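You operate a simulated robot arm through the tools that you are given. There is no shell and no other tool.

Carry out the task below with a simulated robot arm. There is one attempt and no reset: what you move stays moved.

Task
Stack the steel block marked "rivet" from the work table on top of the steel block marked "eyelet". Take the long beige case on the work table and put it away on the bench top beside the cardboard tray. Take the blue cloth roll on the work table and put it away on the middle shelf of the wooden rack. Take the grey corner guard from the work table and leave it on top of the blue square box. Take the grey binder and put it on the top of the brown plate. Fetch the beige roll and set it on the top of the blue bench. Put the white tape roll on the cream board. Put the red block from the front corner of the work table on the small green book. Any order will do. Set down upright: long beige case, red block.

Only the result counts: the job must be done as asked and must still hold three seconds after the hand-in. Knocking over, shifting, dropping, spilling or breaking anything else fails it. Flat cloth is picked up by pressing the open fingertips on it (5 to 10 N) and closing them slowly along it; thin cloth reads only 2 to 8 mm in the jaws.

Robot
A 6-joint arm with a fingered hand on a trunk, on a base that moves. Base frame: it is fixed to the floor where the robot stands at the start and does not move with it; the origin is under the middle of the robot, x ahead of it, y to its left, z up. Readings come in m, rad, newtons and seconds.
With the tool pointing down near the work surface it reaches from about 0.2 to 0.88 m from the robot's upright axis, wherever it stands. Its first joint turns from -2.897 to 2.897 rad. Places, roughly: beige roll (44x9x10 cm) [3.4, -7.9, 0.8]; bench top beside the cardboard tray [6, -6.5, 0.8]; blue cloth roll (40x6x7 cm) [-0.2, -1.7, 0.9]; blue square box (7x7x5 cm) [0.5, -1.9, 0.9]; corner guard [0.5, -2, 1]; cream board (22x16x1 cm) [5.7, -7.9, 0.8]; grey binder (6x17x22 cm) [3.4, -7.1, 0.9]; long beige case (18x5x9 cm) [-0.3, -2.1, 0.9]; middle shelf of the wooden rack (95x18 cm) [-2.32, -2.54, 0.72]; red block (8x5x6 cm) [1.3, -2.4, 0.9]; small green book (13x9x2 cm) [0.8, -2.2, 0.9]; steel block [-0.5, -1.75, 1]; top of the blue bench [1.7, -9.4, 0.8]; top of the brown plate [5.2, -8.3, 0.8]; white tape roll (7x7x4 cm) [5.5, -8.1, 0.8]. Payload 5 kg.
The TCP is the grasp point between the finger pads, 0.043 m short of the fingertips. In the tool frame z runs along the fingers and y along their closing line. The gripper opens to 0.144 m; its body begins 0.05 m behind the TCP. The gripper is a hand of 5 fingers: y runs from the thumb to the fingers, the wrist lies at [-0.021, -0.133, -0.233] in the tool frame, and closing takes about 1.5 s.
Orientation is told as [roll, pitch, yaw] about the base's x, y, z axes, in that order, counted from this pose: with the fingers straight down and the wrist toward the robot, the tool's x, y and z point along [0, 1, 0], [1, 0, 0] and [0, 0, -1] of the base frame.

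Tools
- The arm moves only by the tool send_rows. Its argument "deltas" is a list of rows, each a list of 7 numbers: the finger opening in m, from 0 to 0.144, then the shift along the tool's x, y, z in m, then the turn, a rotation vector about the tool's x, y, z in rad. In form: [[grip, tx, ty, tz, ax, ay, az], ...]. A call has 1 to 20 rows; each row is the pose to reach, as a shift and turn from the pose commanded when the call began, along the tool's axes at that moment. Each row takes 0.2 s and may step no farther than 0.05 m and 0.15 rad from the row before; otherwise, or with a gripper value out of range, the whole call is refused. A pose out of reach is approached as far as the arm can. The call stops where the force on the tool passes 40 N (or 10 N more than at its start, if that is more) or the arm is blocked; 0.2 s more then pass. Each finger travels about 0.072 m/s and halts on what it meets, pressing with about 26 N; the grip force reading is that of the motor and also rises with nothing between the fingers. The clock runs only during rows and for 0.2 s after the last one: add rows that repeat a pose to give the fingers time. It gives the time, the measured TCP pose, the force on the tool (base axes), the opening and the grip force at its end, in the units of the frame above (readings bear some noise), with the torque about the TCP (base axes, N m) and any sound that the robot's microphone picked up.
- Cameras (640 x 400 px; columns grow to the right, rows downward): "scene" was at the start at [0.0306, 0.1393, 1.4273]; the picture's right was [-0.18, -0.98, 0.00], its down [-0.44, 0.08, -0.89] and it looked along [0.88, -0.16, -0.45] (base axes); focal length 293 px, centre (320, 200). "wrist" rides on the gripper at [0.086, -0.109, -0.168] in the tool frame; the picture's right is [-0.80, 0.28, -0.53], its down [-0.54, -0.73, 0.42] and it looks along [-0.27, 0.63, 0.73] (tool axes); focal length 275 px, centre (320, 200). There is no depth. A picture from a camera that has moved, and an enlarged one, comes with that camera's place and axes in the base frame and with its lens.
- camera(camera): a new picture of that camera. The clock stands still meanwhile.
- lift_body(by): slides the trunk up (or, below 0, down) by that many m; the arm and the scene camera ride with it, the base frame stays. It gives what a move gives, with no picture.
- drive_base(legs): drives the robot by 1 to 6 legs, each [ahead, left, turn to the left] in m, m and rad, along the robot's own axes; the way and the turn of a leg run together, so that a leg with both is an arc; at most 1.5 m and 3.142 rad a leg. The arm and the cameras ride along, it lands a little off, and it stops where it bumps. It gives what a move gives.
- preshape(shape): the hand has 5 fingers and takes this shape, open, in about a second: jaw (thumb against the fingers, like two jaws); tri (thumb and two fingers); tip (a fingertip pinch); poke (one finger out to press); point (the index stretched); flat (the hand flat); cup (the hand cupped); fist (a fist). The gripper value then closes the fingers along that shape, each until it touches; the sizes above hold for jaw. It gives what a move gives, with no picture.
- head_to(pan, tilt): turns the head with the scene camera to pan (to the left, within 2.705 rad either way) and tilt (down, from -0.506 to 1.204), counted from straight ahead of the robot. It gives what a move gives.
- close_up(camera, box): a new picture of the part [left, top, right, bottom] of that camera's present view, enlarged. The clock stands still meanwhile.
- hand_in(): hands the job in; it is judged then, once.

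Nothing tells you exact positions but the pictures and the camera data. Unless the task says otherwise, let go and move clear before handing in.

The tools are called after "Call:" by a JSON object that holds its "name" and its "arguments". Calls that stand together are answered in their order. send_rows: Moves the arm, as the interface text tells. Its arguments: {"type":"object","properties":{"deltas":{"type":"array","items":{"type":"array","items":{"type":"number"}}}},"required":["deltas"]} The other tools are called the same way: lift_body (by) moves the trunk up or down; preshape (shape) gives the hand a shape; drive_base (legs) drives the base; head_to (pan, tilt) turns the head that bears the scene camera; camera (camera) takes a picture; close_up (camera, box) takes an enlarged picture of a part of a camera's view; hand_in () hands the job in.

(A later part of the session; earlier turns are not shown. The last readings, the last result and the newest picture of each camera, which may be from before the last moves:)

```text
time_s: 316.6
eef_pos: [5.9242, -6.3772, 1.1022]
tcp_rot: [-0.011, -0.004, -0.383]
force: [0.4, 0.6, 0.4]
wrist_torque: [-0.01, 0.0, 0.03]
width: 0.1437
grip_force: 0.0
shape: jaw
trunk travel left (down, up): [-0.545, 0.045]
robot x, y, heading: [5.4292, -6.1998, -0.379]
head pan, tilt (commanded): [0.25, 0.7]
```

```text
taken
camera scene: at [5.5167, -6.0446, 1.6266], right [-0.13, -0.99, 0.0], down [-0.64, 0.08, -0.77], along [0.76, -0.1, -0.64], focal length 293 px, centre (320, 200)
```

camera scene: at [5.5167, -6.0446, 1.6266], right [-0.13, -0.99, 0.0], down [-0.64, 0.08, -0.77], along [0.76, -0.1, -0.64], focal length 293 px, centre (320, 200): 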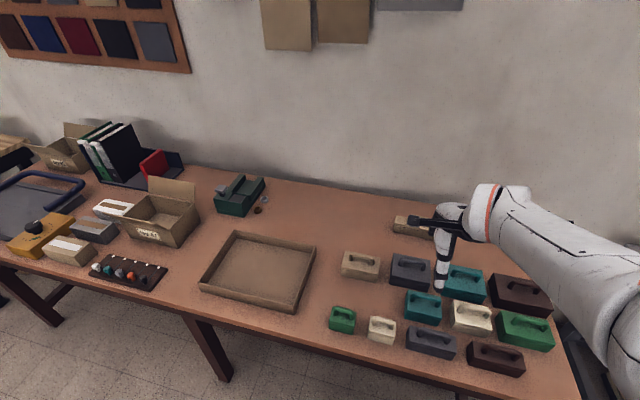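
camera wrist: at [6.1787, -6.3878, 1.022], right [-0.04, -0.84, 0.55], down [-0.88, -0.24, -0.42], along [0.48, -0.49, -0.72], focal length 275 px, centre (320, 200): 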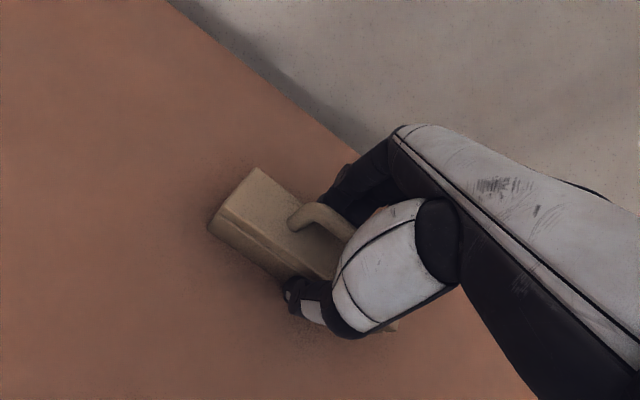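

The case stands behind the back row. It's a bit far back from the nominal spot (6, -6.5), so I'll regrasp it and move it about 7 cm nearer and 8 cm right, still clear of the small cases.

Call:
{"name": "send_rows", "arguments": {"deltas": [[0.12, 0, 0.04, 0.01, 0, 0, 0], [0.095, 0, 0.085, 0.02, 0, 0, 0], [0.095, 0, 0.13, 0.03, 0, 0, 0], [0.095, 0, 0.175, 0.04, 0, 0, 0], [0.095, 0, 0.22, 0.05, 0, 0, 0], [0.095, 0, 0.265, 0.05, 0, 0, 0], [0.095, 0, 0.31, 0.05, 0, 0, 0], [0.095, 0, 0.35, 0.05, 0, 0, 0], [0.095, 0, 0.35, 0.09, 0, 0, 0], [0.095, 0, 0.35, 0.13, 0, 0, 0], [0.095, 0, 0.35, 0.17, 0, 0, 0], [0.095, 0, 0.35, 0.21, 0, 0, 0], [0.095, 0, 0.35, 0.235, 0, 0, 0], [0.095, 0, 0.35, 0.245, 0, 0, 0], [0.095, 0, 0.35, 0.245, 0, 0, 0]]}}

Call:
{"name": "close_up", "arguments": {"camera": "scene", "box": [340, 160, 500, 300]}}

Call:
{"name": "camera", "arguments": {"camera": "wrist"}}

```text
time_s: 319.8
eef_pos: [6.2481, -6.5118, 0.8562]
tcp_rot: [-0.012, -0.002, -0.386]
force: [-0.1, -0.1, 0.2]
wrist_torque: [-0.02, 0.04, -0.01]
width: 0.0954
grip_force: 0.0
shape: jaw
trunk travel left (down, up): [-0.545, 0.045]
robot x, y, heading: [5.4309, -6.2028, -0.379]
head pan, tilt (commanded): [0.25, 0.7]
```

```text
2.86 times, centred on (420, 230) of scene
camera zoom: at [5.5176, -6.045, 1.6266], right [-0.13, -0.99, 0.0], down [-0.64, 0.08, -0.76], along [0.76, -0.1, -0.64], focal length 838 px, centre (34, 114)
```

zoom: 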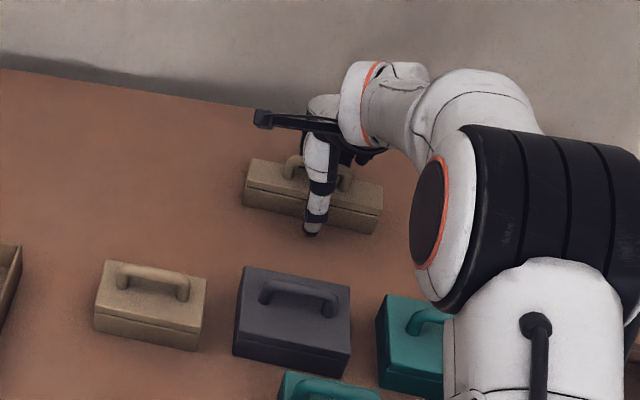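

```text
taken
camera wrist: at [6.18, -6.3888, 1.0235], right [-0.03, -0.84, 0.54], down [-0.88, -0.24, -0.42], along [0.48, -0.49, -0.73], focal length 275 px, centre (320, 200)
```

wrist: 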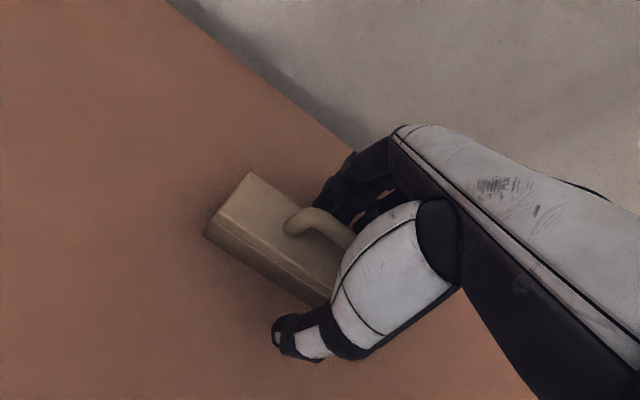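

Call:
{"name": "send_rows", "arguments": {"deltas": [[0.08, 0, 0, 0, 0, 0, 0], [0.065, 0, 0, 0, 0, 0, 0], [0.05, 0, 0, 0, 0, 0, 0], [0.035, 0, 0, 0, 0, 0, 0], [0.02, 0, 0, 0, 0, 0, 0], [0.0, 0, 0, 0, 0, 0, 0], [0.0, 0, 0, 0, 0, 0, 0], [0.0, 0, 0, 0, 0, 0, 0], [0.0, 0, 0, -0.015, 0, 0, 0], [0.0, 0, 0, -0.035, 0, 0, 0], [0.0, -0.028, -0.023, -0.035, 0, 0, 0], [0.0, -0.057, -0.047, -0.035, 0, 0, 0], [0.0, -0.085, -0.07, -0.035, 0, 0, 0], [0.0, -0.085, -0.07, -0.035, 0, 0, 0]]}}

Call:
{"name": "close_up", "arguments": {"camera": "scene", "box": [340, 160, 500, 300]}}

Call:
{"name": "camera", "arguments": {"camera": "wrist"}}

```text
time_s: 322.8
eef_pos: [6.1514, -6.5626, 0.8939]
tcp_rot: [-0.012, -0.002, -0.384]
force: [-0.7, -0.9, -1.3]
wrist_torque: [0.02, -0.04, 0.0]
width: 0.0406
grip_force: 25.8
shape: jaw
trunk travel left (down, up): [-0.545, 0.045]
robot x, y, heading: [5.4358, -6.2025, -0.379]
head pan, tilt (commanded): [0.25, 0.7]
```

```text
2.86 times, centred on (420, 230) of scene
camera zoom: at [5.5174, -6.0451, 1.6266], right [-0.13, -0.99, 0.0], down [-0.64, 0.08, -0.76], along [0.76, -0.1, -0.64], focal length 838 px, centre (34, 114)
```

zoom: 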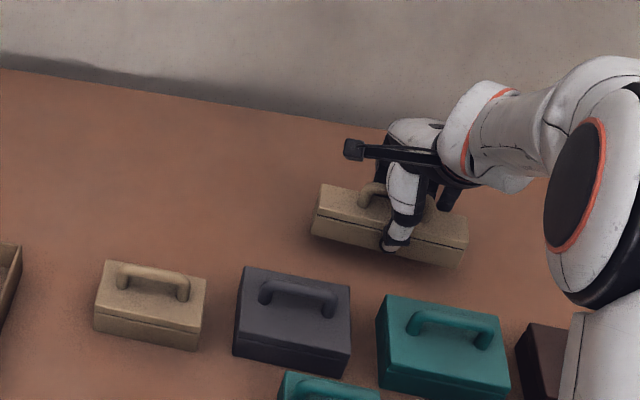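

```text
taken
camera wrist: at [6.0839, -6.4406, 1.0598], right [-0.03, -0.84, 0.54], down [-0.88, -0.24, -0.42], along [0.48, -0.49, -0.73], focal length 275 px, centre (320, 200)
```

wrist: 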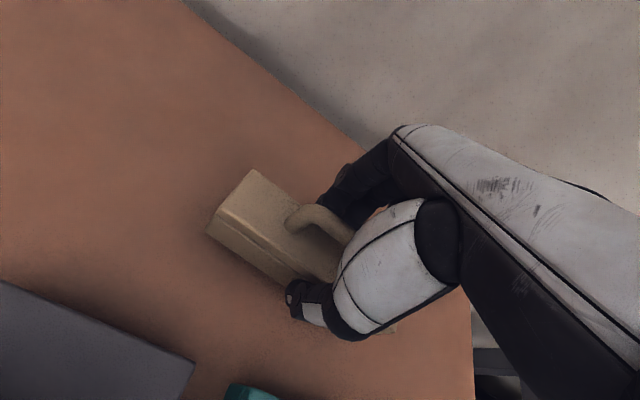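

Good spacing from the back row. Lowering and releasing.

Call:
{"name": "send_rows", "arguments": {"deltas": [[0.0, 0, 0, 0.015, 0, 0, 0], [0.0, 0, 0, 0.028, 0, 0, 0], [0.0, 0, 0, 0.034, 0, 0, 0], [0.0, 0, 0, 0.037, 0, 0, 0], [0.0, 0, 0, 0.038, 0, 0, 0]]}}

```text
time_s: 324.0
eef_pos: [6.1491, -6.5644, 0.8573]
tcp_rot: [-0.013, -0.005, -0.387]
force: [-0.2, 0.2, 1.9]
wrist_torque: [-0.01, -0.09, 0.01]
width: 0.0408
grip_force: 25.8
shape: jaw
trunk travel left (down, up): [-0.545, 0.045]
robot x, y, heading: [5.4338, -6.202, -0.377]
head pan, tilt (commanded): [0.25, 0.7]
```

Call:
{"name": "send_rows", "arguments": {"deltas": [[0.0, 0, 0, 0.001, 0, 0, 0], [0.045, 0, 0, 0.001, 0, 0, 0], [0.055, 0, 0, 0.001, 0, 0, 0], [0.065, 0, 0, 0.001, 0, 0, 0], [0.075, 0, 0, 0.001, 0, 0, 0], [0.085, 0, 0, 0.001, 0, 0, 0], [0.085, 0, 0, 0.0, 0, 0, 0], [0.085, 0, 0, -0.03, 0, 0, 0], [0.085, 0, 0, -0.07, 0, 0, 0], [0.085, 0, 0, -0.11, 0, 0, 0], [0.085, 0, 0, -0.15, 0, 0, 0], [0.085, 0, 0, -0.19, 0, 0, 0], [0.085, 0, -0.04, -0.2, 0, 0, 0], [0.1, 0, -0.08, -0.21, 0, 0, 0], [0.12, 0, -0.12, -0.22, 0, 0, 0], [0.144, 0, -0.16, -0.23, 0, 0, 0], [0.144, 0, -0.2, -0.24, 0, 0, 0], [0.144, 0, -0.24, -0.25, 0, 0, 0]]}}

Call:
{"name": "camera", "arguments": {"camera": "scene"}}

Call:
{"name": "close_up", "arguments": {"camera": "scene", "box": [340, 160, 560, 360]}}

```text
time_s: 327.8
eef_pos: [5.9256, -6.4696, 1.102]
tcp_rot: [-0.013, -0.002, -0.384]
force: [-0.4, 0.3, -0.1]
wrist_torque: [-0.03, 0.03, 0.03]
width: 0.1439
grip_force: 0.0
shape: jaw
trunk travel left (down, up): [-0.545, 0.045]
robot x, y, heading: [5.43, -6.2001, -0.379]
head pan, tilt (commanded): [0.25, 0.7]
```

```text
taken
camera scene: at [5.5168, -6.0445, 1.6265], right [-0.13, -0.99, 0.0], down [-0.64, 0.08, -0.77], along [0.76, -0.1, -0.64], focal length 293 px, centre (320, 200)
```

scene: 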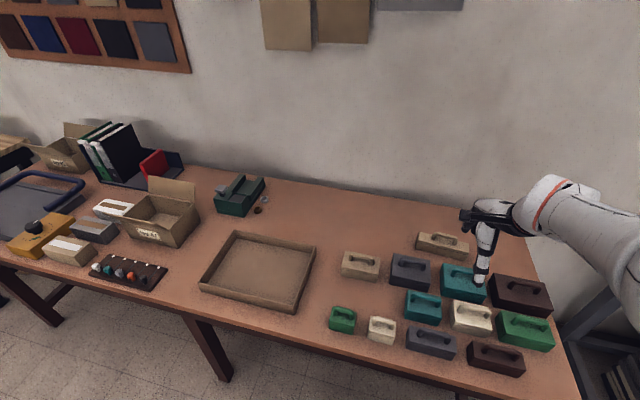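

```text
2.00 times, centred on (450, 260) of scene
camera zoom: at [5.5168, -6.0445, 1.6265], right [-0.13, -0.99, 0.0], down [-0.64, 0.08, -0.77], along [0.76, -0.1, -0.64], focal length 587 px, centre (60, 80)
```

zoom: 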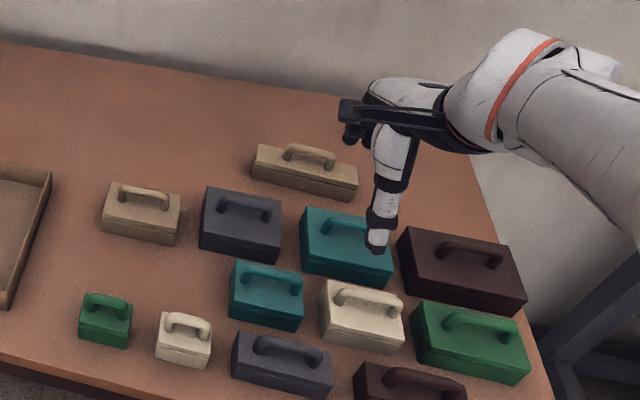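

The beige case is put away upright. Next: the white tape roll and cream board on the blue-grey bench to the right. Backing off a little and sliding right.

Call:
{"name": "drive_base", "arguments": {"legs": [[-0.22, 0, 0], [0, -1.3, 0]]}}

Call:
{"name": "head_to", "arguments": {"pan": -0.1, "tilt": 0.6}}

Call:
{"name": "camera", "arguments": {"camera": "scene"}}

```text
time_s: 335.6
eef_pos: [5.2683, -7.58, 1.1013]
tcp_rot: [-0.01, -0.001, -0.352]
force: [0.1, 0.4, 0.2]
wrist_torque: [-0.01, 0.02, 0.02]
width: 0.1436
grip_force: 0.0
shape: jaw
trunk travel left (down, up): [-0.545, 0.045]
robot x, y, heading: [4.7616, -7.3286, -0.344]
head pan, tilt (commanded): [0.25, 0.7]
```

```text
time_s: 336.4
eef_pos: [5.268, -7.5796, 1.102]
tcp_rot: [-0.011, -0.001, -0.352]
force: [0.4, -0.1, 0.0]
wrist_torque: [0.03, 0.01, 0.01]
width: 0.1437
grip_force: 0.1
shape: jaw
trunk travel left (down, up): [-0.545, 0.045]
robot x, y, heading: [4.7653, -7.3275, -0.345]
head pan, tilt (commanded): [-0.099, 0.6]
```

```text
taken
camera scene: at [4.8403, -7.198, 1.6352], right [-0.43, -0.9, 0.0], down [-0.51, 0.24, -0.82], along [0.74, -0.35, -0.57], focal length 293 px, centre (320, 200)
```

scene: 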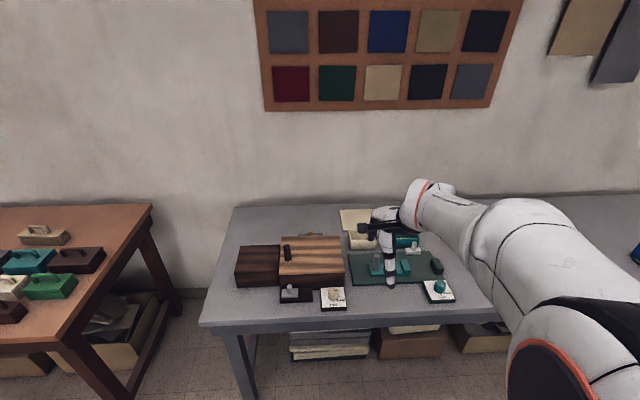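

Call:
{"name": "drive_base", "arguments": {"legs": [[0, -0.55, -0.04]]}}

Call:
{"name": "head_to", "arguments": {"pan": 0.15, "tilt": 0.7}}

Call:
{"name": "camera", "arguments": {"camera": "scene"}}

Call:
{"name": "camera", "arguments": {"camera": "wrist"}}

```text
time_s: 339.5
eef_pos: [5.0718, -8.0973, 1.1019]
tcp_rot: [-0.011, -0.001, -0.382]
force: [-0.2, 0.1, -0.3]
wrist_torque: [0.05, 0.0, 0.01]
width: 0.1436
grip_force: 0.1
shape: jaw
trunk travel left (down, up): [-0.545, 0.045]
robot x, y, heading: [4.5701, -7.825, -0.378]
head pan, tilt (commanded): [-0.099, 0.6]
```

```text
time_s: 340.3
eef_pos: [5.0722, -8.097, 1.1024]
tcp_rot: [-0.011, -0.003, -0.379]
force: [0.2, -0.4, 0.2]
wrist_torque: [0.0, -0.04, 0.0]
width: 0.1439
grip_force: 0.1
shape: jaw
trunk travel left (down, up): [-0.545, 0.045]
robot x, y, heading: [4.5748, -7.8247, -0.373]
head pan, tilt (commanded): [0.15, 0.7]
```

```text
taken
camera scene: at [4.6592, -7.6812, 1.6266], right [-0.22, -0.97, 0.0], down [-0.63, 0.14, -0.77], along [0.75, -0.17, -0.64], focal length 293 px, centre (320, 200)
```

scene: 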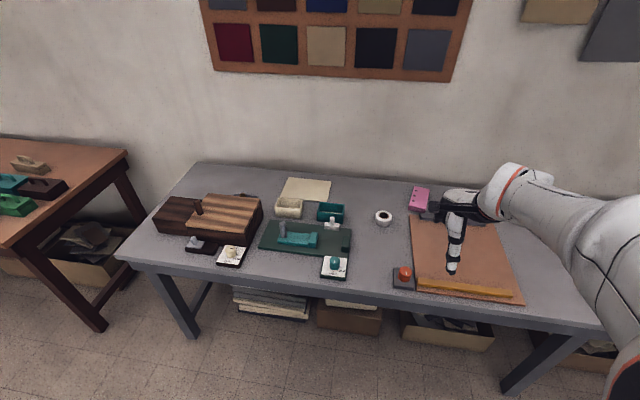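

```text
taken
camera wrist: at [5.0032, -7.974, 1.2685], right [-0.03, -0.84, 0.54], down [-0.88, -0.24, -0.42], along [0.48, -0.49, -0.73], focal length 275 px, centre (320, 200)
```

wrist: 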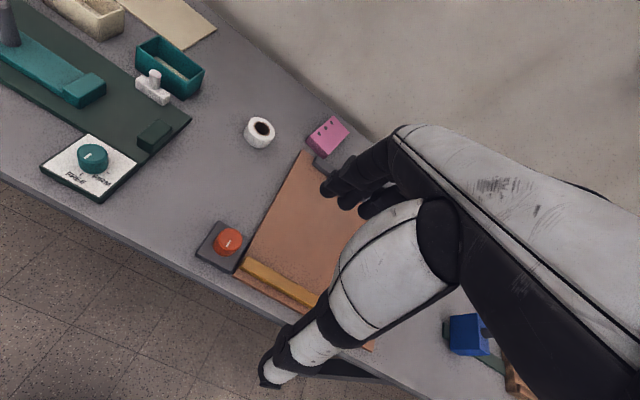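

The grey bench holds the cream board (back, behind two small trays), the white tape roll lying flat at about (5.45, -8.126), and the large brown plate at right. Bench top z ≈ 0.77. I'll move in closer.

Call:
{"name": "drive_base", "arguments": {"legs": [[0.23, 0.22, 0]]}}

Call:
{"name": "camera", "arguments": {"camera": "scene"}}

Call:
{"name": "camera", "arguments": {"camera": "wrist"}}

```text
time_s: 342.4
eef_pos: [5.3638, -7.9702, 1.1011]
tcp_rot: [-0.012, -0.002, -0.377]
force: [-0.3, 0.2, 0.3]
wrist_torque: [-0.01, 0.02, -0.02]
width: 0.1438
grip_force: 0.0
shape: jaw
trunk travel left (down, up): [-0.545, 0.045]
robot x, y, heading: [4.8688, -7.7034, -0.368]
head pan, tilt (commanded): [0.15, 0.7]
```

```text
taken
camera scene: at [4.9489, -7.5563, 1.6265], right [-0.22, -0.98, 0.0], down [-0.63, 0.14, -0.76], along [0.75, -0.16, -0.64], focal length 293 px, centre (320, 200)
```

scene: 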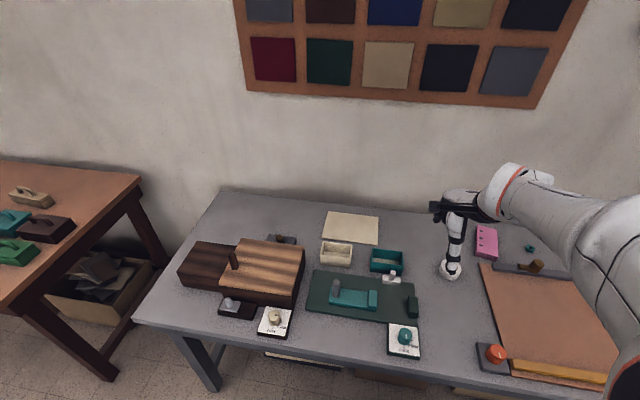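

```text
taken
camera wrist: at [5.2945, -7.8471, 1.2684], right [-0.03, -0.84, 0.54], down [-0.88, -0.24, -0.42], along [0.48, -0.49, -0.73], focal length 275 px, centre (320, 200)
```

wrist: 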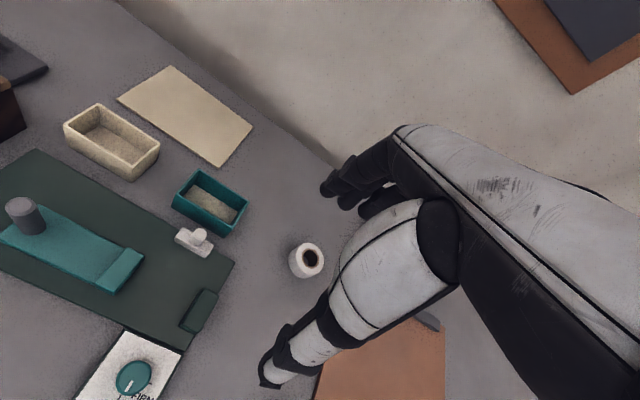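

Tape roll confirmed at (5.456, -8.126). Moving the open hand above it.

Call:
{"name": "send_rows", "arguments": {"deltas": [[0.144, -0.0185, 0.0239, 0.025, 0, 0, 0], [0.144, -0.0369, 0.0477, 0.05, 0, 0, 0], [0.144, -0.0554, 0.0716, 0.075, 0, 0, 0], [0.144, -0.0739, 0.0955, 0.1, 0, 0, 0], [0.144, -0.0923, 0.1193, 0.125, 0, 0, 0], [0.144, -0.1108, 0.1432, 0.15, 0, 0, 0], [0.144, -0.1108, 0.1432, 0.15, 0, 0, 0]]}}

Call:
{"name": "camera", "arguments": {"camera": "wrist"}}

Call:
{"name": "close_up", "arguments": {"camera": "wrist", "box": [190, 230, 350, 330]}}

Call:
{"name": "camera", "arguments": {"camera": "scene"}}

```text
time_s: 344.0
eef_pos: [5.4585, -8.1242, 0.9554]
tcp_rot: [-0.012, -0.003, -0.375]
force: [-0.3, -0.8, 0.2]
wrist_torque: [0.0, 0.03, -0.01]
width: 0.1436
grip_force: 0.1
shape: jaw
trunk travel left (down, up): [-0.545, 0.045]
robot x, y, heading: [4.8647, -7.704, -0.368]
head pan, tilt (commanded): [0.15, 0.7]
```

```text
taken
camera wrist: at [5.3894, -8.0035, 1.1221], right [-0.03, -0.84, 0.54], down [-0.87, -0.24, -0.42], along [0.48, -0.49, -0.73], focal length 275 px, centre (320, 200)
```

wrist: 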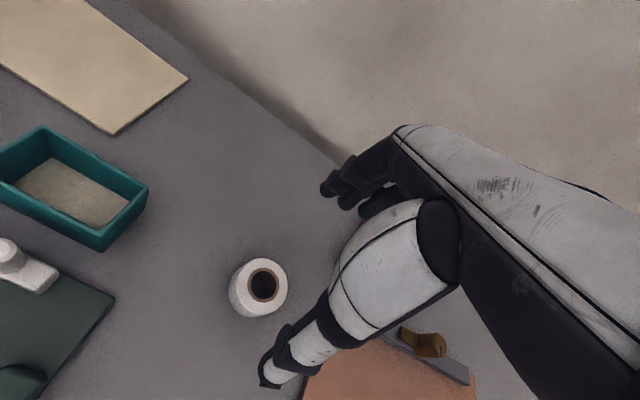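

```text
4.00 times, centred on (270, 280) of wrist
camera zoom: at [5.3894, -8.0035, 1.1221], right [-0.03, -0.84, 0.54], down [-0.87, -0.24, -0.42], along [0.48, -0.49, -0.73], focal length 1101 px, centre (520, -120)
```

zoom: 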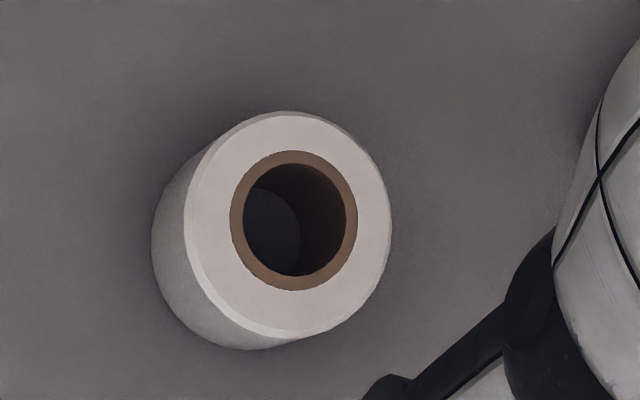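

```text
taken
camera scene: at [4.9487, -7.5567, 1.6266], right [-0.22, -0.98, 0.0], down [-0.63, 0.14, -0.76], along [0.75, -0.16, -0.64], focal length 293 px, centre (320, 200)
```

scene: 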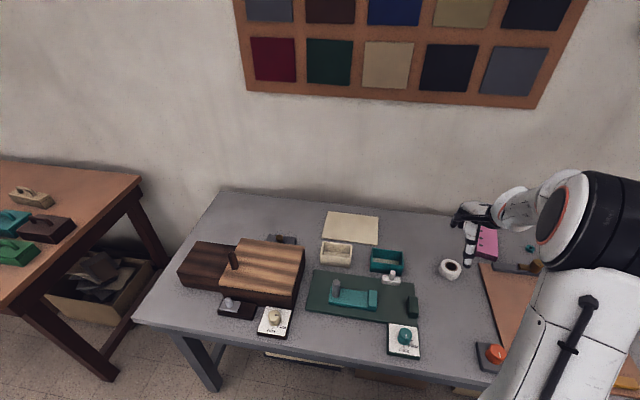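

The tape is centred under the hand. Descending (fingertips about 1 cm above the bench) and closing.

Call:
{"name": "send_rows", "arguments": {"deltas": [[0.144, -0.001, 0.0025, 0.04, 0, 0, 0], [0.144, -0.001, 0.0025, 0.08, 0, 0, 0], [0.144, -0.001, 0.0025, 0.11, 0, 0, 0], [0.144, -0.001, 0.0025, 0.125, 0, 0, 0], [0.144, -0.001, 0.0025, 0.128, 0, 0, 0], [0.144, -0.001, 0.0025, 0.128, 0, 0, 0]]}}

Call:
{"name": "camera", "arguments": {"camera": "wrist"}}

Call:
{"name": "close_up", "arguments": {"camera": "scene", "box": [400, 200, 540, 300]}}

```text
time_s: 345.4
eef_pos: [5.4591, -8.1296, 0.8258]
tcp_rot: [-0.011, -0.002, -0.377]
force: [0.1, 1.0, -1.5]
wrist_torque: [-0.03, -0.01, 0.01]
width: 0.1438
grip_force: 0.2
shape: jaw
trunk travel left (down, up): [-0.545, 0.045]
robot x, y, heading: [4.8675, -7.7057, -0.369]
head pan, tilt (commanded): [0.15, 0.7]
```

```text
taken
camera wrist: at [5.3891, -8.0077, 0.9917], right [-0.03, -0.84, 0.54], down [-0.87, -0.24, -0.42], along [0.48, -0.49, -0.73], focal length 275 px, centre (320, 200)
```

wrist: 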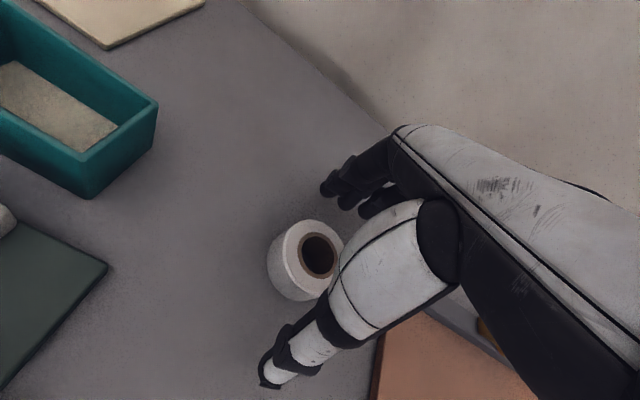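

```text
4.00 times, centred on (470, 250) of scene
camera zoom: at [4.9485, -7.5565, 1.6266], right [-0.22, -0.98, 0.0], down [-0.63, 0.14, -0.76], along [0.75, -0.16, -0.64], focal length 1173 px, centre (-280, 0)
```

zoom: 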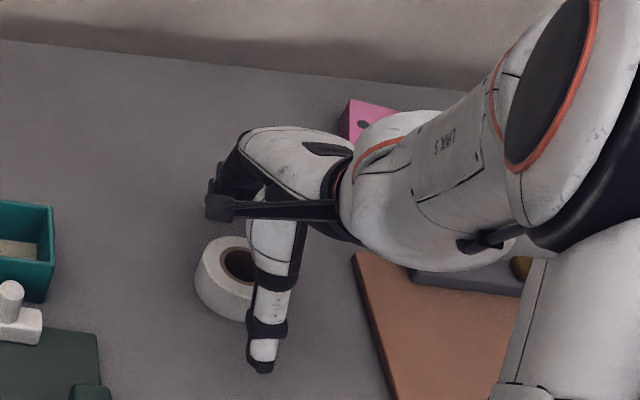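

Call:
{"name": "send_rows", "arguments": {"deltas": [[0.12, 0, 0, 0, 0, 0, 0], [0.1, 0, 0, 0, 0, 0, 0], [0.09, 0, 0, 0, 0, 0, 0], [0.08, 0, 0, 0, 0, 0, 0], [0.07, 0, 0, 0, 0, 0, 0], [0.06, 0, 0, 0, 0, 0, 0], [0.05, 0, 0, 0, 0, 0, 0], [0.04, 0, 0, 0, 0, 0, 0], [0.02, 0, 0, 0, 0, 0, 0], [0.0, 0, 0, 0, 0, 0, 0], [0.0, 0, 0, 0, 0, 0, 0]]}}

Call:
{"name": "close_up", "arguments": {"camera": "wrist", "box": [220, 180, 380, 330]}}

```text
time_s: 347.8
eef_pos: [5.4579, -8.1314, 0.8257]
tcp_rot: [-0.011, -0.001, -0.376]
force: [-0.1, -0.1, -0.5]
wrist_torque: [-0.01, 0.01, -0.03]
width: 0.0605
grip_force: 26.3
shape: jaw
trunk travel left (down, up): [-0.545, 0.045]
robot x, y, heading: [4.8633, -7.7046, -0.369]
head pan, tilt (commanded): [0.15, 0.7]
```

```text
2.67 times, centred on (300, 255) of wrist
camera zoom: at [5.3891, -8.0077, 0.9917], right [-0.03, -0.84, 0.54], down [-0.87, -0.24, -0.42], along [0.48, -0.49, -0.73], focal length 734 px, centre (373, 53)
```

zoom: 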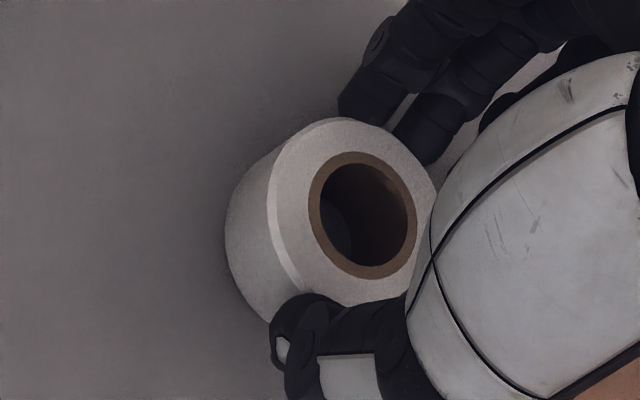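

Held (60 mm). Lifting and carrying it over the cream board's centre, about (5.736, -7.863).

Call:
{"name": "send_rows", "arguments": {"deltas": [[0.0, 0, 0, -0.02, 0, 0, 0], [0.0, 0, 0, -0.06, 0, 0, 0], [0.0, 0, 0, -0.1, 0, 0, 0], [0.0, 0, 0, -0.13, 0, 0, 0], [0.0, 0.0388, 0.0185, -0.13, 0, 0, 0], [0.0, 0.0775, 0.037, -0.13, 0, 0, 0], [0.0, 0.1163, 0.0555, -0.13, 0, 0, 0], [0.0, 0.1551, 0.074, -0.13, 0, 0, 0], [0.0, 0.1938, 0.0924, -0.13, 0, 0, 0], [0.0, 0.2326, 0.1109, -0.13, 0, 0, 0], [0.0, 0.2714, 0.1294, -0.13, 0, 0, 0], [0.0, 0.3101, 0.1479, -0.13, 0, 0, 0], [0.0, 0.3489, 0.1664, -0.13, 0, 0, 0], [0.0, 0.3489, 0.1664, -0.13, 0, 0, 0]]}}

Call:
{"name": "camera", "arguments": {"camera": "wrist"}}

Call:
{"name": "camera", "arguments": {"camera": "scene"}}

```text
time_s: 350.8
eef_pos: [5.7444, -7.8643, 0.9529]
tcp_rot: [-0.012, -0.003, -0.376]
force: [0.7, -0.4, -0.5]
wrist_torque: [0.02, 0.0, -0.01]
width: 0.0603
grip_force: 26.4
shape: jaw
trunk travel left (down, up): [-0.545, 0.045]
robot x, y, heading: [4.8674, -7.7069, -0.367]
head pan, tilt (commanded): [0.15, 0.7]
```

```text
taken
camera wrist: at [5.6749, -7.7435, 1.1186], right [-0.03, -0.84, 0.54], down [-0.88, -0.24, -0.42], along [0.48, -0.49, -0.73], focal length 275 px, centre (320, 200)
```

wrist: 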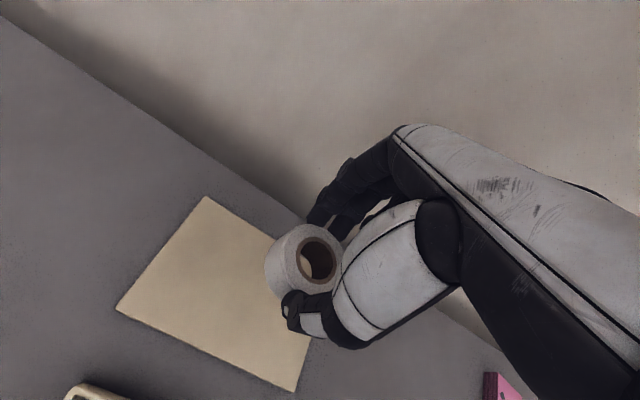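

```text
taken
camera scene: at [4.9488, -7.5563, 1.6265], right [-0.22, -0.98, 0.0], down [-0.63, 0.14, -0.76], along [0.75, -0.17, -0.64], focal length 293 px, centre (320, 200)
```

scene: 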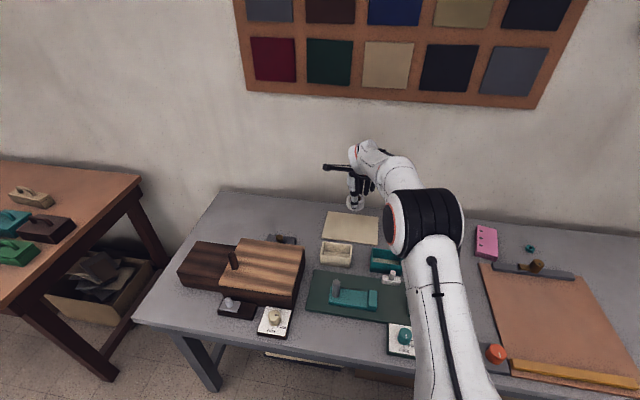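

The tape is over the board's centre (within 1 cm). Lowering, then creeping to contact.

Call:
{"name": "send_rows", "arguments": {"deltas": [[0.0, 0, 0.005, 0.03, 0, 0, 0], [0.0, 0, 0.006, 0.06, 0, 0, 0], [0.0, 0, 0.006, 0.085, 0, 0, 0], [0.0, 0, 0.006, 0.1, 0, 0, 0], [0.0, 0, 0.006, 0.103, 0, 0, 0], [0.0, 0, 0.006, 0.103, 0, 0, 0]]}}

Call:
{"name": "send_rows", "arguments": {"deltas": [[0.0, 0, 0, 0.002, 0, 0, 0], [0.0, 0, 0, 0.004, 0, 0, 0], [0.0, 0, 0, 0.004, 0, 0, 0]]}}

```text
time_s: 352.2
eef_pos: [5.748, -7.8675, 0.8494]
tcp_rot: [-0.013, -0.003, -0.376]
force: [0.8, 0.3, -0.6]
wrist_torque: [0.01, -0.01, 0.02]
width: 0.06
grip_force: 26.0
shape: jaw
trunk travel left (down, up): [-0.545, 0.045]
robot x, y, heading: [4.8644, -7.7055, -0.366]
head pan, tilt (commanded): [0.15, 0.7]
```

```text
time_s: 353.0
eef_pos: [5.7469, -7.8689, 0.8446]
tcp_rot: [-0.01, -0.001, -0.375]
force: [0.0, -0.7, 0.0]
wrist_torque: [0.0, -0.05, 0.03]
width: 0.0603
grip_force: 25.2
shape: jaw
trunk travel left (down, up): [-0.545, 0.045]
robot x, y, heading: [4.8646, -7.7065, -0.366]
head pan, tilt (commanded): [0.15, 0.7]
```

Call:
{"name": "send_rows", "arguments": {"deltas": [[0.0, 0, 0, 0.0015, 0, 0, 0], [0.0, 0, 0, 0.003, 0, 0, 0], [0.0, 0, 0, 0.003, 0, 0, 0]]}}

Call:
{"name": "send_rows", "arguments": {"deltas": [[0.0, 0, 0, 0.0015, 0, 0, 0], [0.0, 0, 0, 0.003, 0, 0, 0], [0.0, 0, 0, 0.003, 0, 0, 0]]}}

```text
time_s: 353.8
eef_pos: [5.7451, -7.8676, 0.8403]
tcp_rot: [-0.011, -0.002, -0.373]
force: [0.5, 0.4, -0.9]
wrist_torque: [0.01, 0.02, 0.01]
width: 0.0605
grip_force: 26.0
shape: jaw
trunk travel left (down, up): [-0.545, 0.045]
robot x, y, heading: [4.8683, -7.7043, -0.372]
head pan, tilt (commanded): [0.15, 0.7]
```

```text
time_s: 354.6
eef_pos: [5.746, -7.8678, 0.8397]
tcp_rot: [-0.013, -0.002, -0.374]
force: [-0.7, 0.9, -0.4]
wrist_torque: [0.02, 0.0, -0.02]
width: 0.0603
grip_force: 26.0
shape: jaw
trunk travel left (down, up): [-0.545, 0.045]
robot x, y, heading: [4.8653, -7.702, -0.36]
head pan, tilt (commanded): [0.15, 0.7]
```

Call:
{"name": "send_rows", "arguments": {"deltas": [[0.0, 0, 0, 0.0015, 0, 0, 0], [0.0, 0, 0, 0.003, 0, 0, 0], [0.0, 0, 0, 0.003, 0, 0, 0]]}}

Call:
{"name": "camera", "arguments": {"camera": "wrist"}}

```text
time_s: 355.4
eef_pos: [5.7461, -7.8667, 0.8369]
tcp_rot: [-0.012, -0.001, -0.373]
force: [0.5, -0.4, 0.2]
wrist_torque: [0.04, -0.01, 0.01]
width: 0.0603
grip_force: 26.2
shape: jaw
trunk travel left (down, up): [-0.545, 0.045]
robot x, y, heading: [4.8658, -7.7063, -0.365]
head pan, tilt (commanded): [0.15, 0.7]
```

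```text
taken
camera wrist: at [5.6764, -7.745, 1.0032], right [-0.03, -0.84, 0.54], down [-0.88, -0.24, -0.42], along [0.48, -0.49, -0.73], focal length 275 px, centre (320, 200)
```

wrist: 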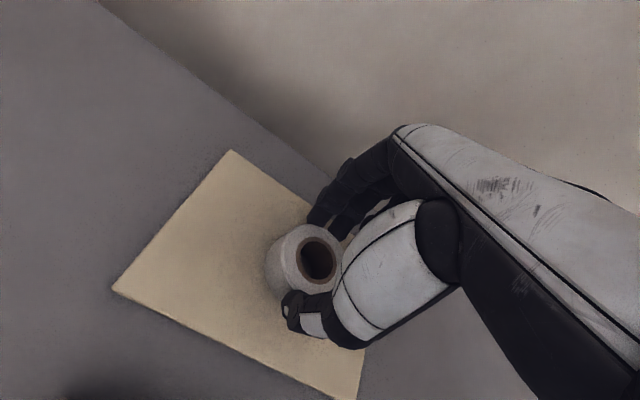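

Call:
{"name": "send_rows", "arguments": {"deltas": [[0.0, 0, 0, 0.0015, 0, 0, 0], [0.0, 0, 0, 0.003, 0, 0, 0], [0.0, 0, 0, 0.003, 0, 0, 0]]}}

Call:
{"name": "send_rows", "arguments": {"deltas": [[0.0, 0, 0, 0.0015, 0, 0, 0], [0.0, 0, 0, 0.003, 0, 0, 0], [0.0, 0, 0, 0.003, 0, 0, 0]]}}

```text
time_s: 356.2
eef_pos: [5.7465, -7.8681, 0.8335]
tcp_rot: [-0.011, -0.003, -0.376]
force: [0.3, 0.0, -0.6]
wrist_torque: [0.02, -0.02, -0.03]
width: 0.0604
grip_force: 26.0
shape: jaw
trunk travel left (down, up): [-0.545, 0.045]
robot x, y, heading: [4.8675, -7.7035, -0.367]
head pan, tilt (commanded): [0.15, 0.7]
```

```text
time_s: 357.0
eef_pos: [5.7467, -7.8673, 0.8315]
tcp_rot: [-0.011, -0.006, -0.374]
force: [-1.2, 1.0, 10.6]
wrist_torque: [0.0, -0.02, -0.02]
width: 0.0604
grip_force: 25.8
shape: jaw
trunk travel left (down, up): [-0.545, 0.045]
robot x, y, heading: [4.8623, -7.7048, -0.366]
head pan, tilt (commanded): [0.15, 0.7]
```

Contact (≈11 N) with the board. Releasing slowly and lifting.

Call:
{"name": "send_rows", "arguments": {"deltas": [[0.0, 0, 0, -0.001, 0, 0, 0], [0.065, 0, 0, -0.001, 0, 0, 0], [0.075, 0, 0, -0.001, 0, 0, 0], [0.085, 0, 0, -0.001, 0, 0, 0], [0.095, 0, 0, -0.001, 0, 0, 0], [0.105, 0, 0, -0.001, 0, 0, 0], [0.105, 0, 0, -0.001, 0, 0, 0], [0.105, 0, 0, -0.03, 0, 0, 0], [0.105, 0, 0, -0.07, 0, 0, 0], [0.105, 0, 0, -0.11, 0, 0, 0], [0.105, 0, 0, -0.15, 0, 0, 0], [0.105, 0, 0, -0.15, 0, 0, 0]]}}

Call:
{"name": "camera", "arguments": {"camera": "wrist"}}

Call:
{"name": "close_up", "arguments": {"camera": "scene", "box": [290, 180, 430, 290]}}

```text
time_s: 359.6
eef_pos: [5.7451, -7.8704, 0.9829]
tcp_rot: [-0.011, -0.001, -0.376]
force: [0.2, 0.3, 0.4]
wrist_torque: [0.01, -0.01, -0.02]
width: 0.1047
grip_force: 0.0
shape: jaw
trunk travel left (down, up): [-0.545, 0.045]
robot x, y, heading: [4.866, -7.7057, -0.367]
head pan, tilt (commanded): [0.15, 0.7]
```

```text
taken
camera wrist: at [5.6762, -7.7485, 1.1487], right [-0.03, -0.84, 0.54], down [-0.88, -0.24, -0.42], along [0.48, -0.49, -0.73], focal length 275 px, centre (320, 200)
```

wrist: 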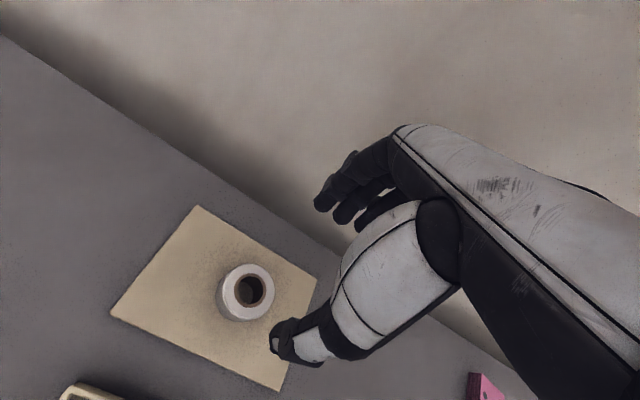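

```text
3.64 times, centred on (360, 235) of scene
camera zoom: at [4.9485, -7.5564, 1.6265], right [-0.22, -0.98, 0.0], down [-0.63, 0.14, -0.76], along [0.75, -0.16, -0.64], focal length 1067 px, centre (174, 73)
```

zoom: 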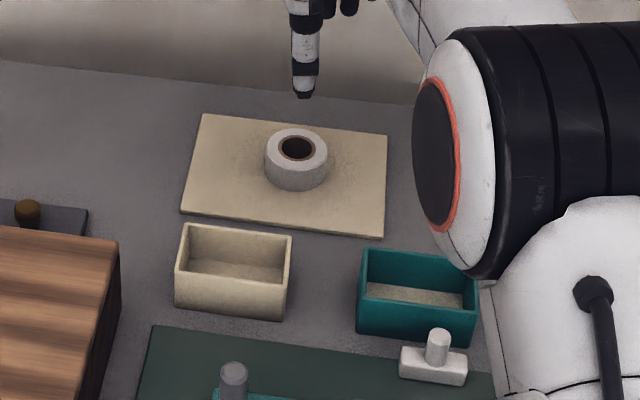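

The white tape roll sits on the cream board. Now folding the arm and looking behind me at the dark table with the binder and the beige roll.

Call:
{"name": "send_rows", "arguments": {"deltas": [[0.12, 0, 0, -0.04, 0, 0, 0], [0.144, 0, -0.03, -0.07, 0, 0, 0], [0.144, 0, -0.07, -0.09, 0, 0, 0], [0.144, 0, -0.11, -0.1, 0, 0, 0], [0.144, 0, -0.155, -0.11, 0, 0, 0], [0.144, 0, -0.2, -0.12, 0, 0, 0], [0.144, 0, -0.245, -0.12, 0, 0, 0], [0.144, 0, -0.29, -0.12, 0, 0, 0], [0.144, 0, -0.335, -0.12, 0, 0, 0], [0.144, 0, -0.38, -0.12, 0, 0, 0]]}}

Call:
{"name": "head_to", "arguments": {"pan": -2.6, "tilt": 0.4}}

Call:
{"name": "camera", "arguments": {"camera": "scene"}}

```text
time_s: 361.8
eef_pos: [5.3877, -7.7243, 1.0962]
tcp_rot: [-0.011, -0.005, -0.375]
force: [0.4, 0.4, -0.7]
wrist_torque: [0.0, 0.03, 0.02]
width: 0.1438
grip_force: 0.1
shape: jaw
trunk travel left (down, up): [-0.545, 0.045]
robot x, y, heading: [4.8673, -7.7079, -0.368]
head pan, tilt (commanded): [0.15, 0.7]
```

```text
time_s: 364.2
eef_pos: [5.3879, -7.726, 1.0971]
tcp_rot: [-0.013, -0.001, -0.375]
force: [0.3, -0.6, 0.0]
wrist_torque: [-0.01, -0.04, 0.0]
width: 0.1435
grip_force: 0.0
shape: jaw
trunk travel left (down, up): [-0.545, 0.045]
robot x, y, heading: [4.8649, -7.7045, -0.37]
head pan, tilt (commanded): [-2.601, 0.4]
```

```text
taken
camera scene: at [4.7743, -7.5541, 1.6534], right [-0.17, 0.98, 0.0], down [0.38, 0.07, -0.92], along [-0.91, -0.16, -0.39], focal length 293 px, centre (320, 200)
```

scene: 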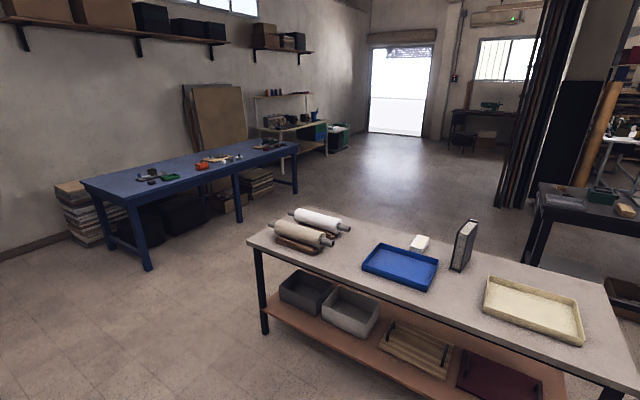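

Behind me is the table (front edge ~1.1 m away) with the beige roll (next to a white one), a blue tray, the standing grey binder and a cream tray; beyond it the blue bench. I'll back off a bit and turn around to take the binder.

Call:
{"name": "drive_base", "arguments": {"legs": [[-0.3, 0, 0], [0, 0, -3.14]]}}

Call:
{"name": "head_to", "arguments": {"pan": 0.0, "tilt": 0.65}}

Call:
{"name": "camera", "arguments": {"camera": "scene"}}

```text
time_s: 373.6
eef_pos: [4.0518, -7.5815, 1.0958]
tcp_rot: [-0.011, -0.003, 2.782]
force: [-0.2, -0.7, 0.1]
wrist_torque: [-0.03, -0.02, 0.0]
width: 0.1439
grip_force: 0.0
shape: jaw
trunk travel left (down, up): [-0.545, 0.045]
robot x, y, heading: [4.5796, -7.5953, 2.79]
head pan, tilt (commanded): [-2.601, 0.4]
```

```text
time_s: 376.0
eef_pos: [4.0512, -7.5818, 1.0957]
tcp_rot: [-0.013, 0.0, 2.785]
force: [0.2, -0.1, 0.2]
wrist_torque: [-0.02, 0.01, 0.0]
width: 0.1439
grip_force: 0.1
shape: jaw
trunk travel left (down, up): [-0.545, 0.045]
robot x, y, heading: [4.5749, -7.5935, 2.794]
head pan, tilt (commanded): [0.0, 0.649]
```

```text
taken
camera scene: at [4.4956, -7.7305, 1.6309], right [0.34, 0.94, 0.0], down [0.57, -0.21, -0.8], along [-0.75, 0.27, -0.6], focal length 293 px, centre (320, 200)
```

scene: 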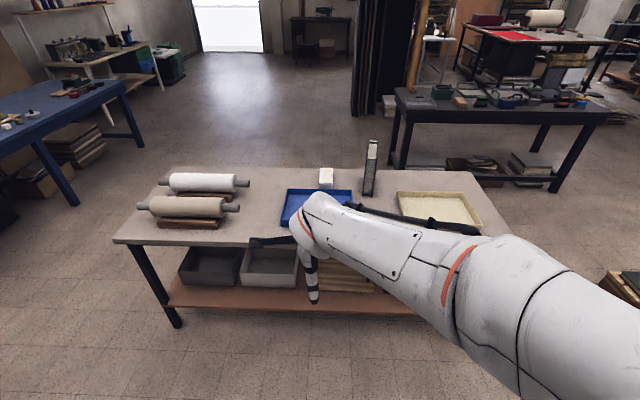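

Call:
{"name": "close_up", "arguments": {"camera": "scene", "box": [290, 120, 490, 245]}}

Call:
{"name": "close_up", "arguments": {"camera": "scene", "box": [110, 150, 290, 260]}}

```text
3.20 times, centred on (390, 182) of scene
camera zoom: at [4.4956, -7.7305, 1.6309], right [0.34, 0.94, 0.0], down [0.57, -0.21, -0.8], along [-0.75, 0.27, -0.6], focal length 939 px, centre (96, 256)
```

zoom: 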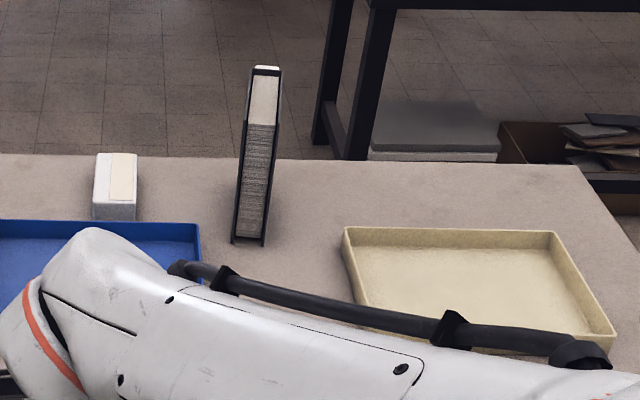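

```text
3.56 times, centred on (200, 205) of scene
camera zoom: at [4.4956, -7.7305, 1.6309], right [0.34, 0.94, 0.0], down [0.57, -0.21, -0.8], along [-0.75, 0.27, -0.6], focal length 1043 px, centre (747, 182)
```

zoom: 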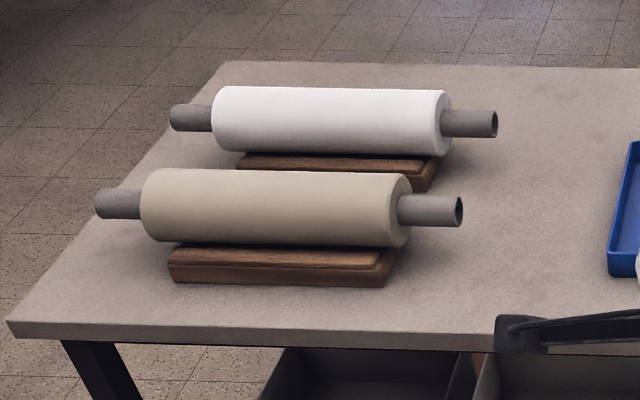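

The binder stands with its narrow page side toward me: centre ≈ (3.442, -7.086), top z ≈ 1.0, thickness axis (0.5, 0.87). I'll close in 0.40 m.

Call:
{"name": "drive_base", "arguments": {"legs": [[0.4, 0, -0.02]]}}

Call:
{"name": "camera", "arguments": {"camera": "scene"}}

Call:
{"name": "camera", "arguments": {"camera": "wrist"}}

```text
time_s: 378.5
eef_pos: [3.6739, -7.4288, 1.0955]
tcp_rot: [-0.011, -0.001, 2.765]
force: [0.7, 0.6, 0.3]
wrist_torque: [-0.01, -0.02, -0.01]
width: 0.1439
grip_force: 0.2
shape: jaw
trunk travel left (down, up): [-0.545, 0.045]
robot x, y, heading: [4.1947, -7.4555, 2.77]
head pan, tilt (commanded): [0.0, 0.649]
```

```text
taken
camera scene: at [4.1142, -7.586, 1.6309], right [0.36, 0.93, 0.0], down [0.56, -0.22, -0.8], along [-0.74, 0.29, -0.6], focal length 293 px, centre (320, 200)
```

scene: 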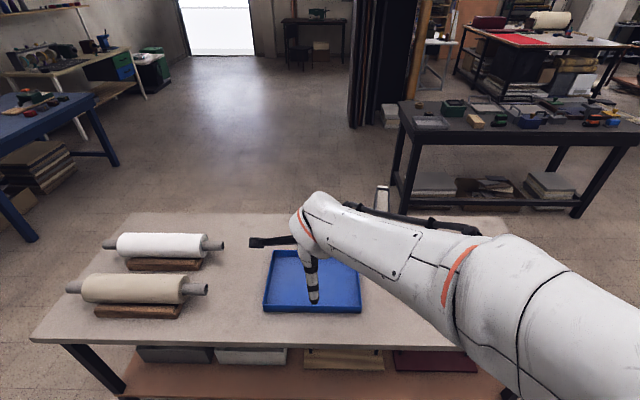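

```text
taken
camera wrist: at [3.7411, -7.5502, 1.2625], right [0.03, 0.84, 0.54], down [0.88, 0.24, -0.42], along [-0.48, 0.49, -0.73], focal length 275 px, centre (320, 200)
```

wrist: 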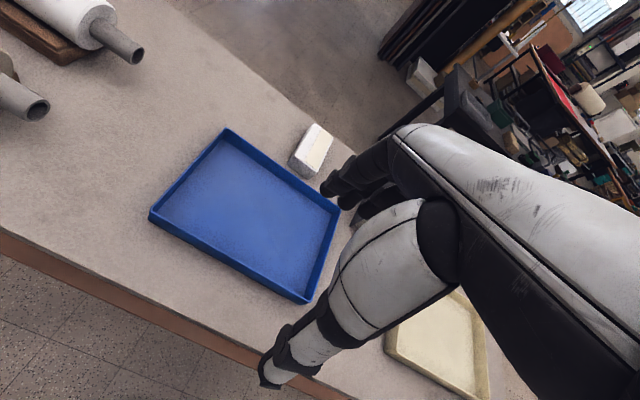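

I'll rotate the hand so it closes across the binder's thickness and hover above it.

Call:
{"name": "send_rows", "arguments": {"deltas": [[0.144, -0.0234, 0.0342, -0.03, 0, 0, -0.13], [0.144, -0.0467, 0.0684, -0.05, 0, 0, -0.26], [0.144, -0.0701, 0.1026, -0.055, 0, 0, -0.39], [0.144, -0.0935, 0.1368, -0.06, 0, 0, -0.52], [0.144, -0.1169, 0.171, -0.06, 0, 0, -0.65], [0.144, -0.1402, 0.2051, -0.06, 0, 0, -0.78], [0.144, -0.1636, 0.2393, -0.06, 0, 0, -0.92], [0.144, -0.187, 0.2735, -0.06, 0, 0, -1.06], [0.144, -0.2103, 0.3077, -0.06, 0, 0, -1.2], [0.144, -0.2337, 0.3419, -0.06, 0, 0, -1.34], [0.144, -0.2337, 0.3419, -0.06, 0, 0, -1.425], [0.144, -0.2337, 0.3419, -0.06, 0, 0, -1.425]]}}

Call:
{"name": "camera", "arguments": {"camera": "scene"}}

Call:
{"name": "camera", "arguments": {"camera": "wrist"}}

```text
refused: row 1 steps farther than a row can; nothing moved
```

```text
taken
camera scene: at [4.1142, -7.586, 1.6309], right [0.36, 0.93, 0.0], down [0.56, -0.22, -0.8], along [-0.74, 0.29, -0.6], focal length 293 px, centre (320, 200)
```

scene: 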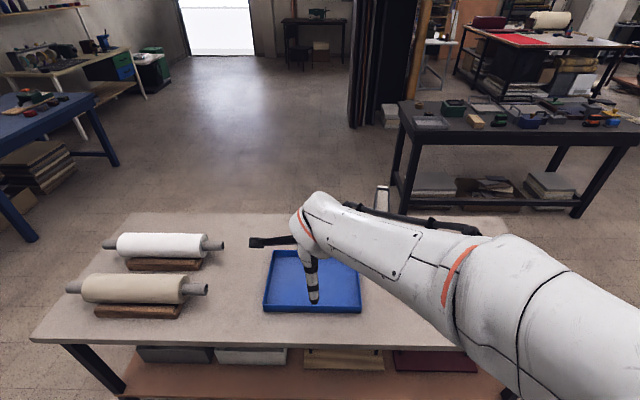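

```text
taken
camera wrist: at [3.7411, -7.5502, 1.2625], right [0.03, 0.84, 0.54], down [0.88, 0.24, -0.42], along [-0.48, 0.49, -0.73], focal length 275 px, centre (320, 200)
```

wrist: 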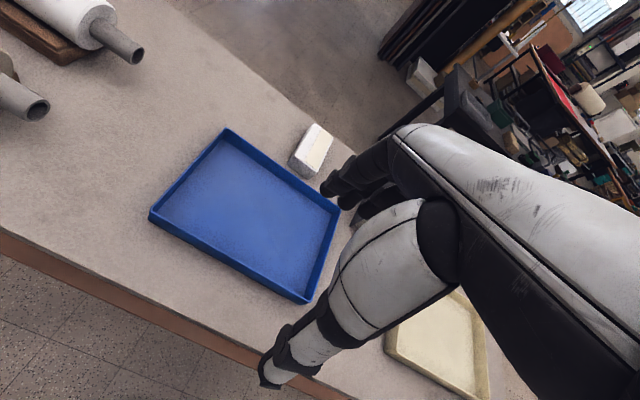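

A step was slightly too long; I'll first raise, then move with smaller vertical steps.

Call:
{"name": "send_rows", "arguments": {"deltas": [[0.144, -0.0212, 0.0311, -0.01, 0, 0, -0.12], [0.144, -0.0425, 0.0622, -0.02, 0, 0, -0.24], [0.144, -0.0637, 0.0932, -0.03, 0, 0, -0.36], [0.144, -0.085, 0.1243, -0.04, 0, 0, -0.49], [0.144, -0.1062, 0.1554, -0.05, 0, 0, -0.62], [0.144, -0.1275, 0.1865, -0.055, 0, 0, -0.75], [0.144, -0.1487, 0.2176, -0.06, 0, 0, -0.88], [0.144, -0.17, 0.2487, -0.06, 0, 0, -1.01], [0.144, -0.1912, 0.2797, -0.06, 0, 0, -1.15], [0.144, -0.2125, 0.3108, -0.06, 0, 0, -1.29], [0.144, -0.2337, 0.3419, -0.06, 0, 0, -1.425], [0.144, -0.2337, 0.3419, -0.06, 0, 0, -1.425]]}}

Call:
{"name": "camera", "arguments": {"camera": "scene"}}

Call:
{"name": "camera", "arguments": {"camera": "wrist"}}

```text
time_s: 381.1
eef_pos: [3.4976, -7.1297, 1.1371]
tcp_rot: [-0.004, 0.01, -2.094]
force: [-0.8, 0.4, 0.8]
wrist_torque: [0.02, 0.05, 0.0]
width: 0.1441
grip_force: 0.0
shape: jaw
out of reach, approached as far as the arm can: row 10, 11, 12
trunk travel left (down, up): [-0.545, 0.045]
robot x, y, heading: [4.1981, -7.4473, 2.771]
head pan, tilt (commanded): [0.0, 0.649]
```

```text
taken
camera scene: at [4.1144, -7.5855, 1.6309], right [0.36, 0.93, 0.0], down [0.56, -0.22, -0.8], along [-0.74, 0.29, -0.6], focal length 293 px, centre (320, 200)
```

scene: 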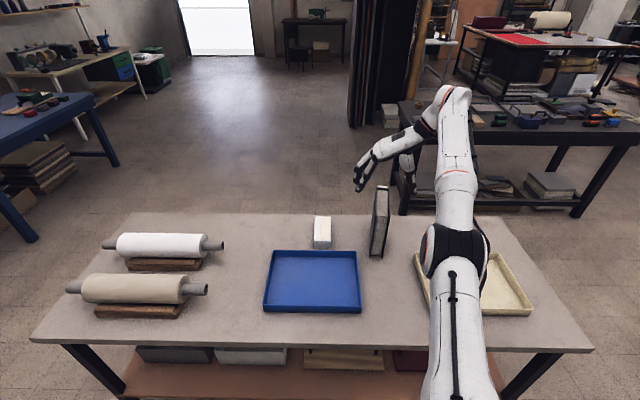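

```text
taken
camera wrist: at [3.6253, -7.0799, 1.3066], right [-0.83, 0.15, 0.53], down [-0.11, 0.9, -0.41], along [-0.54, -0.4, -0.74], focal length 275 px, centre (320, 200)
```

wrist: 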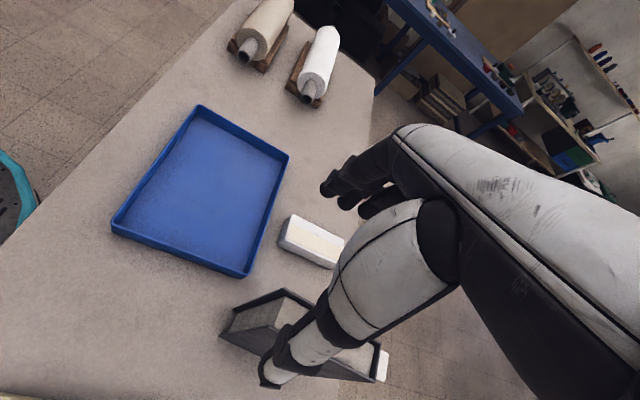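

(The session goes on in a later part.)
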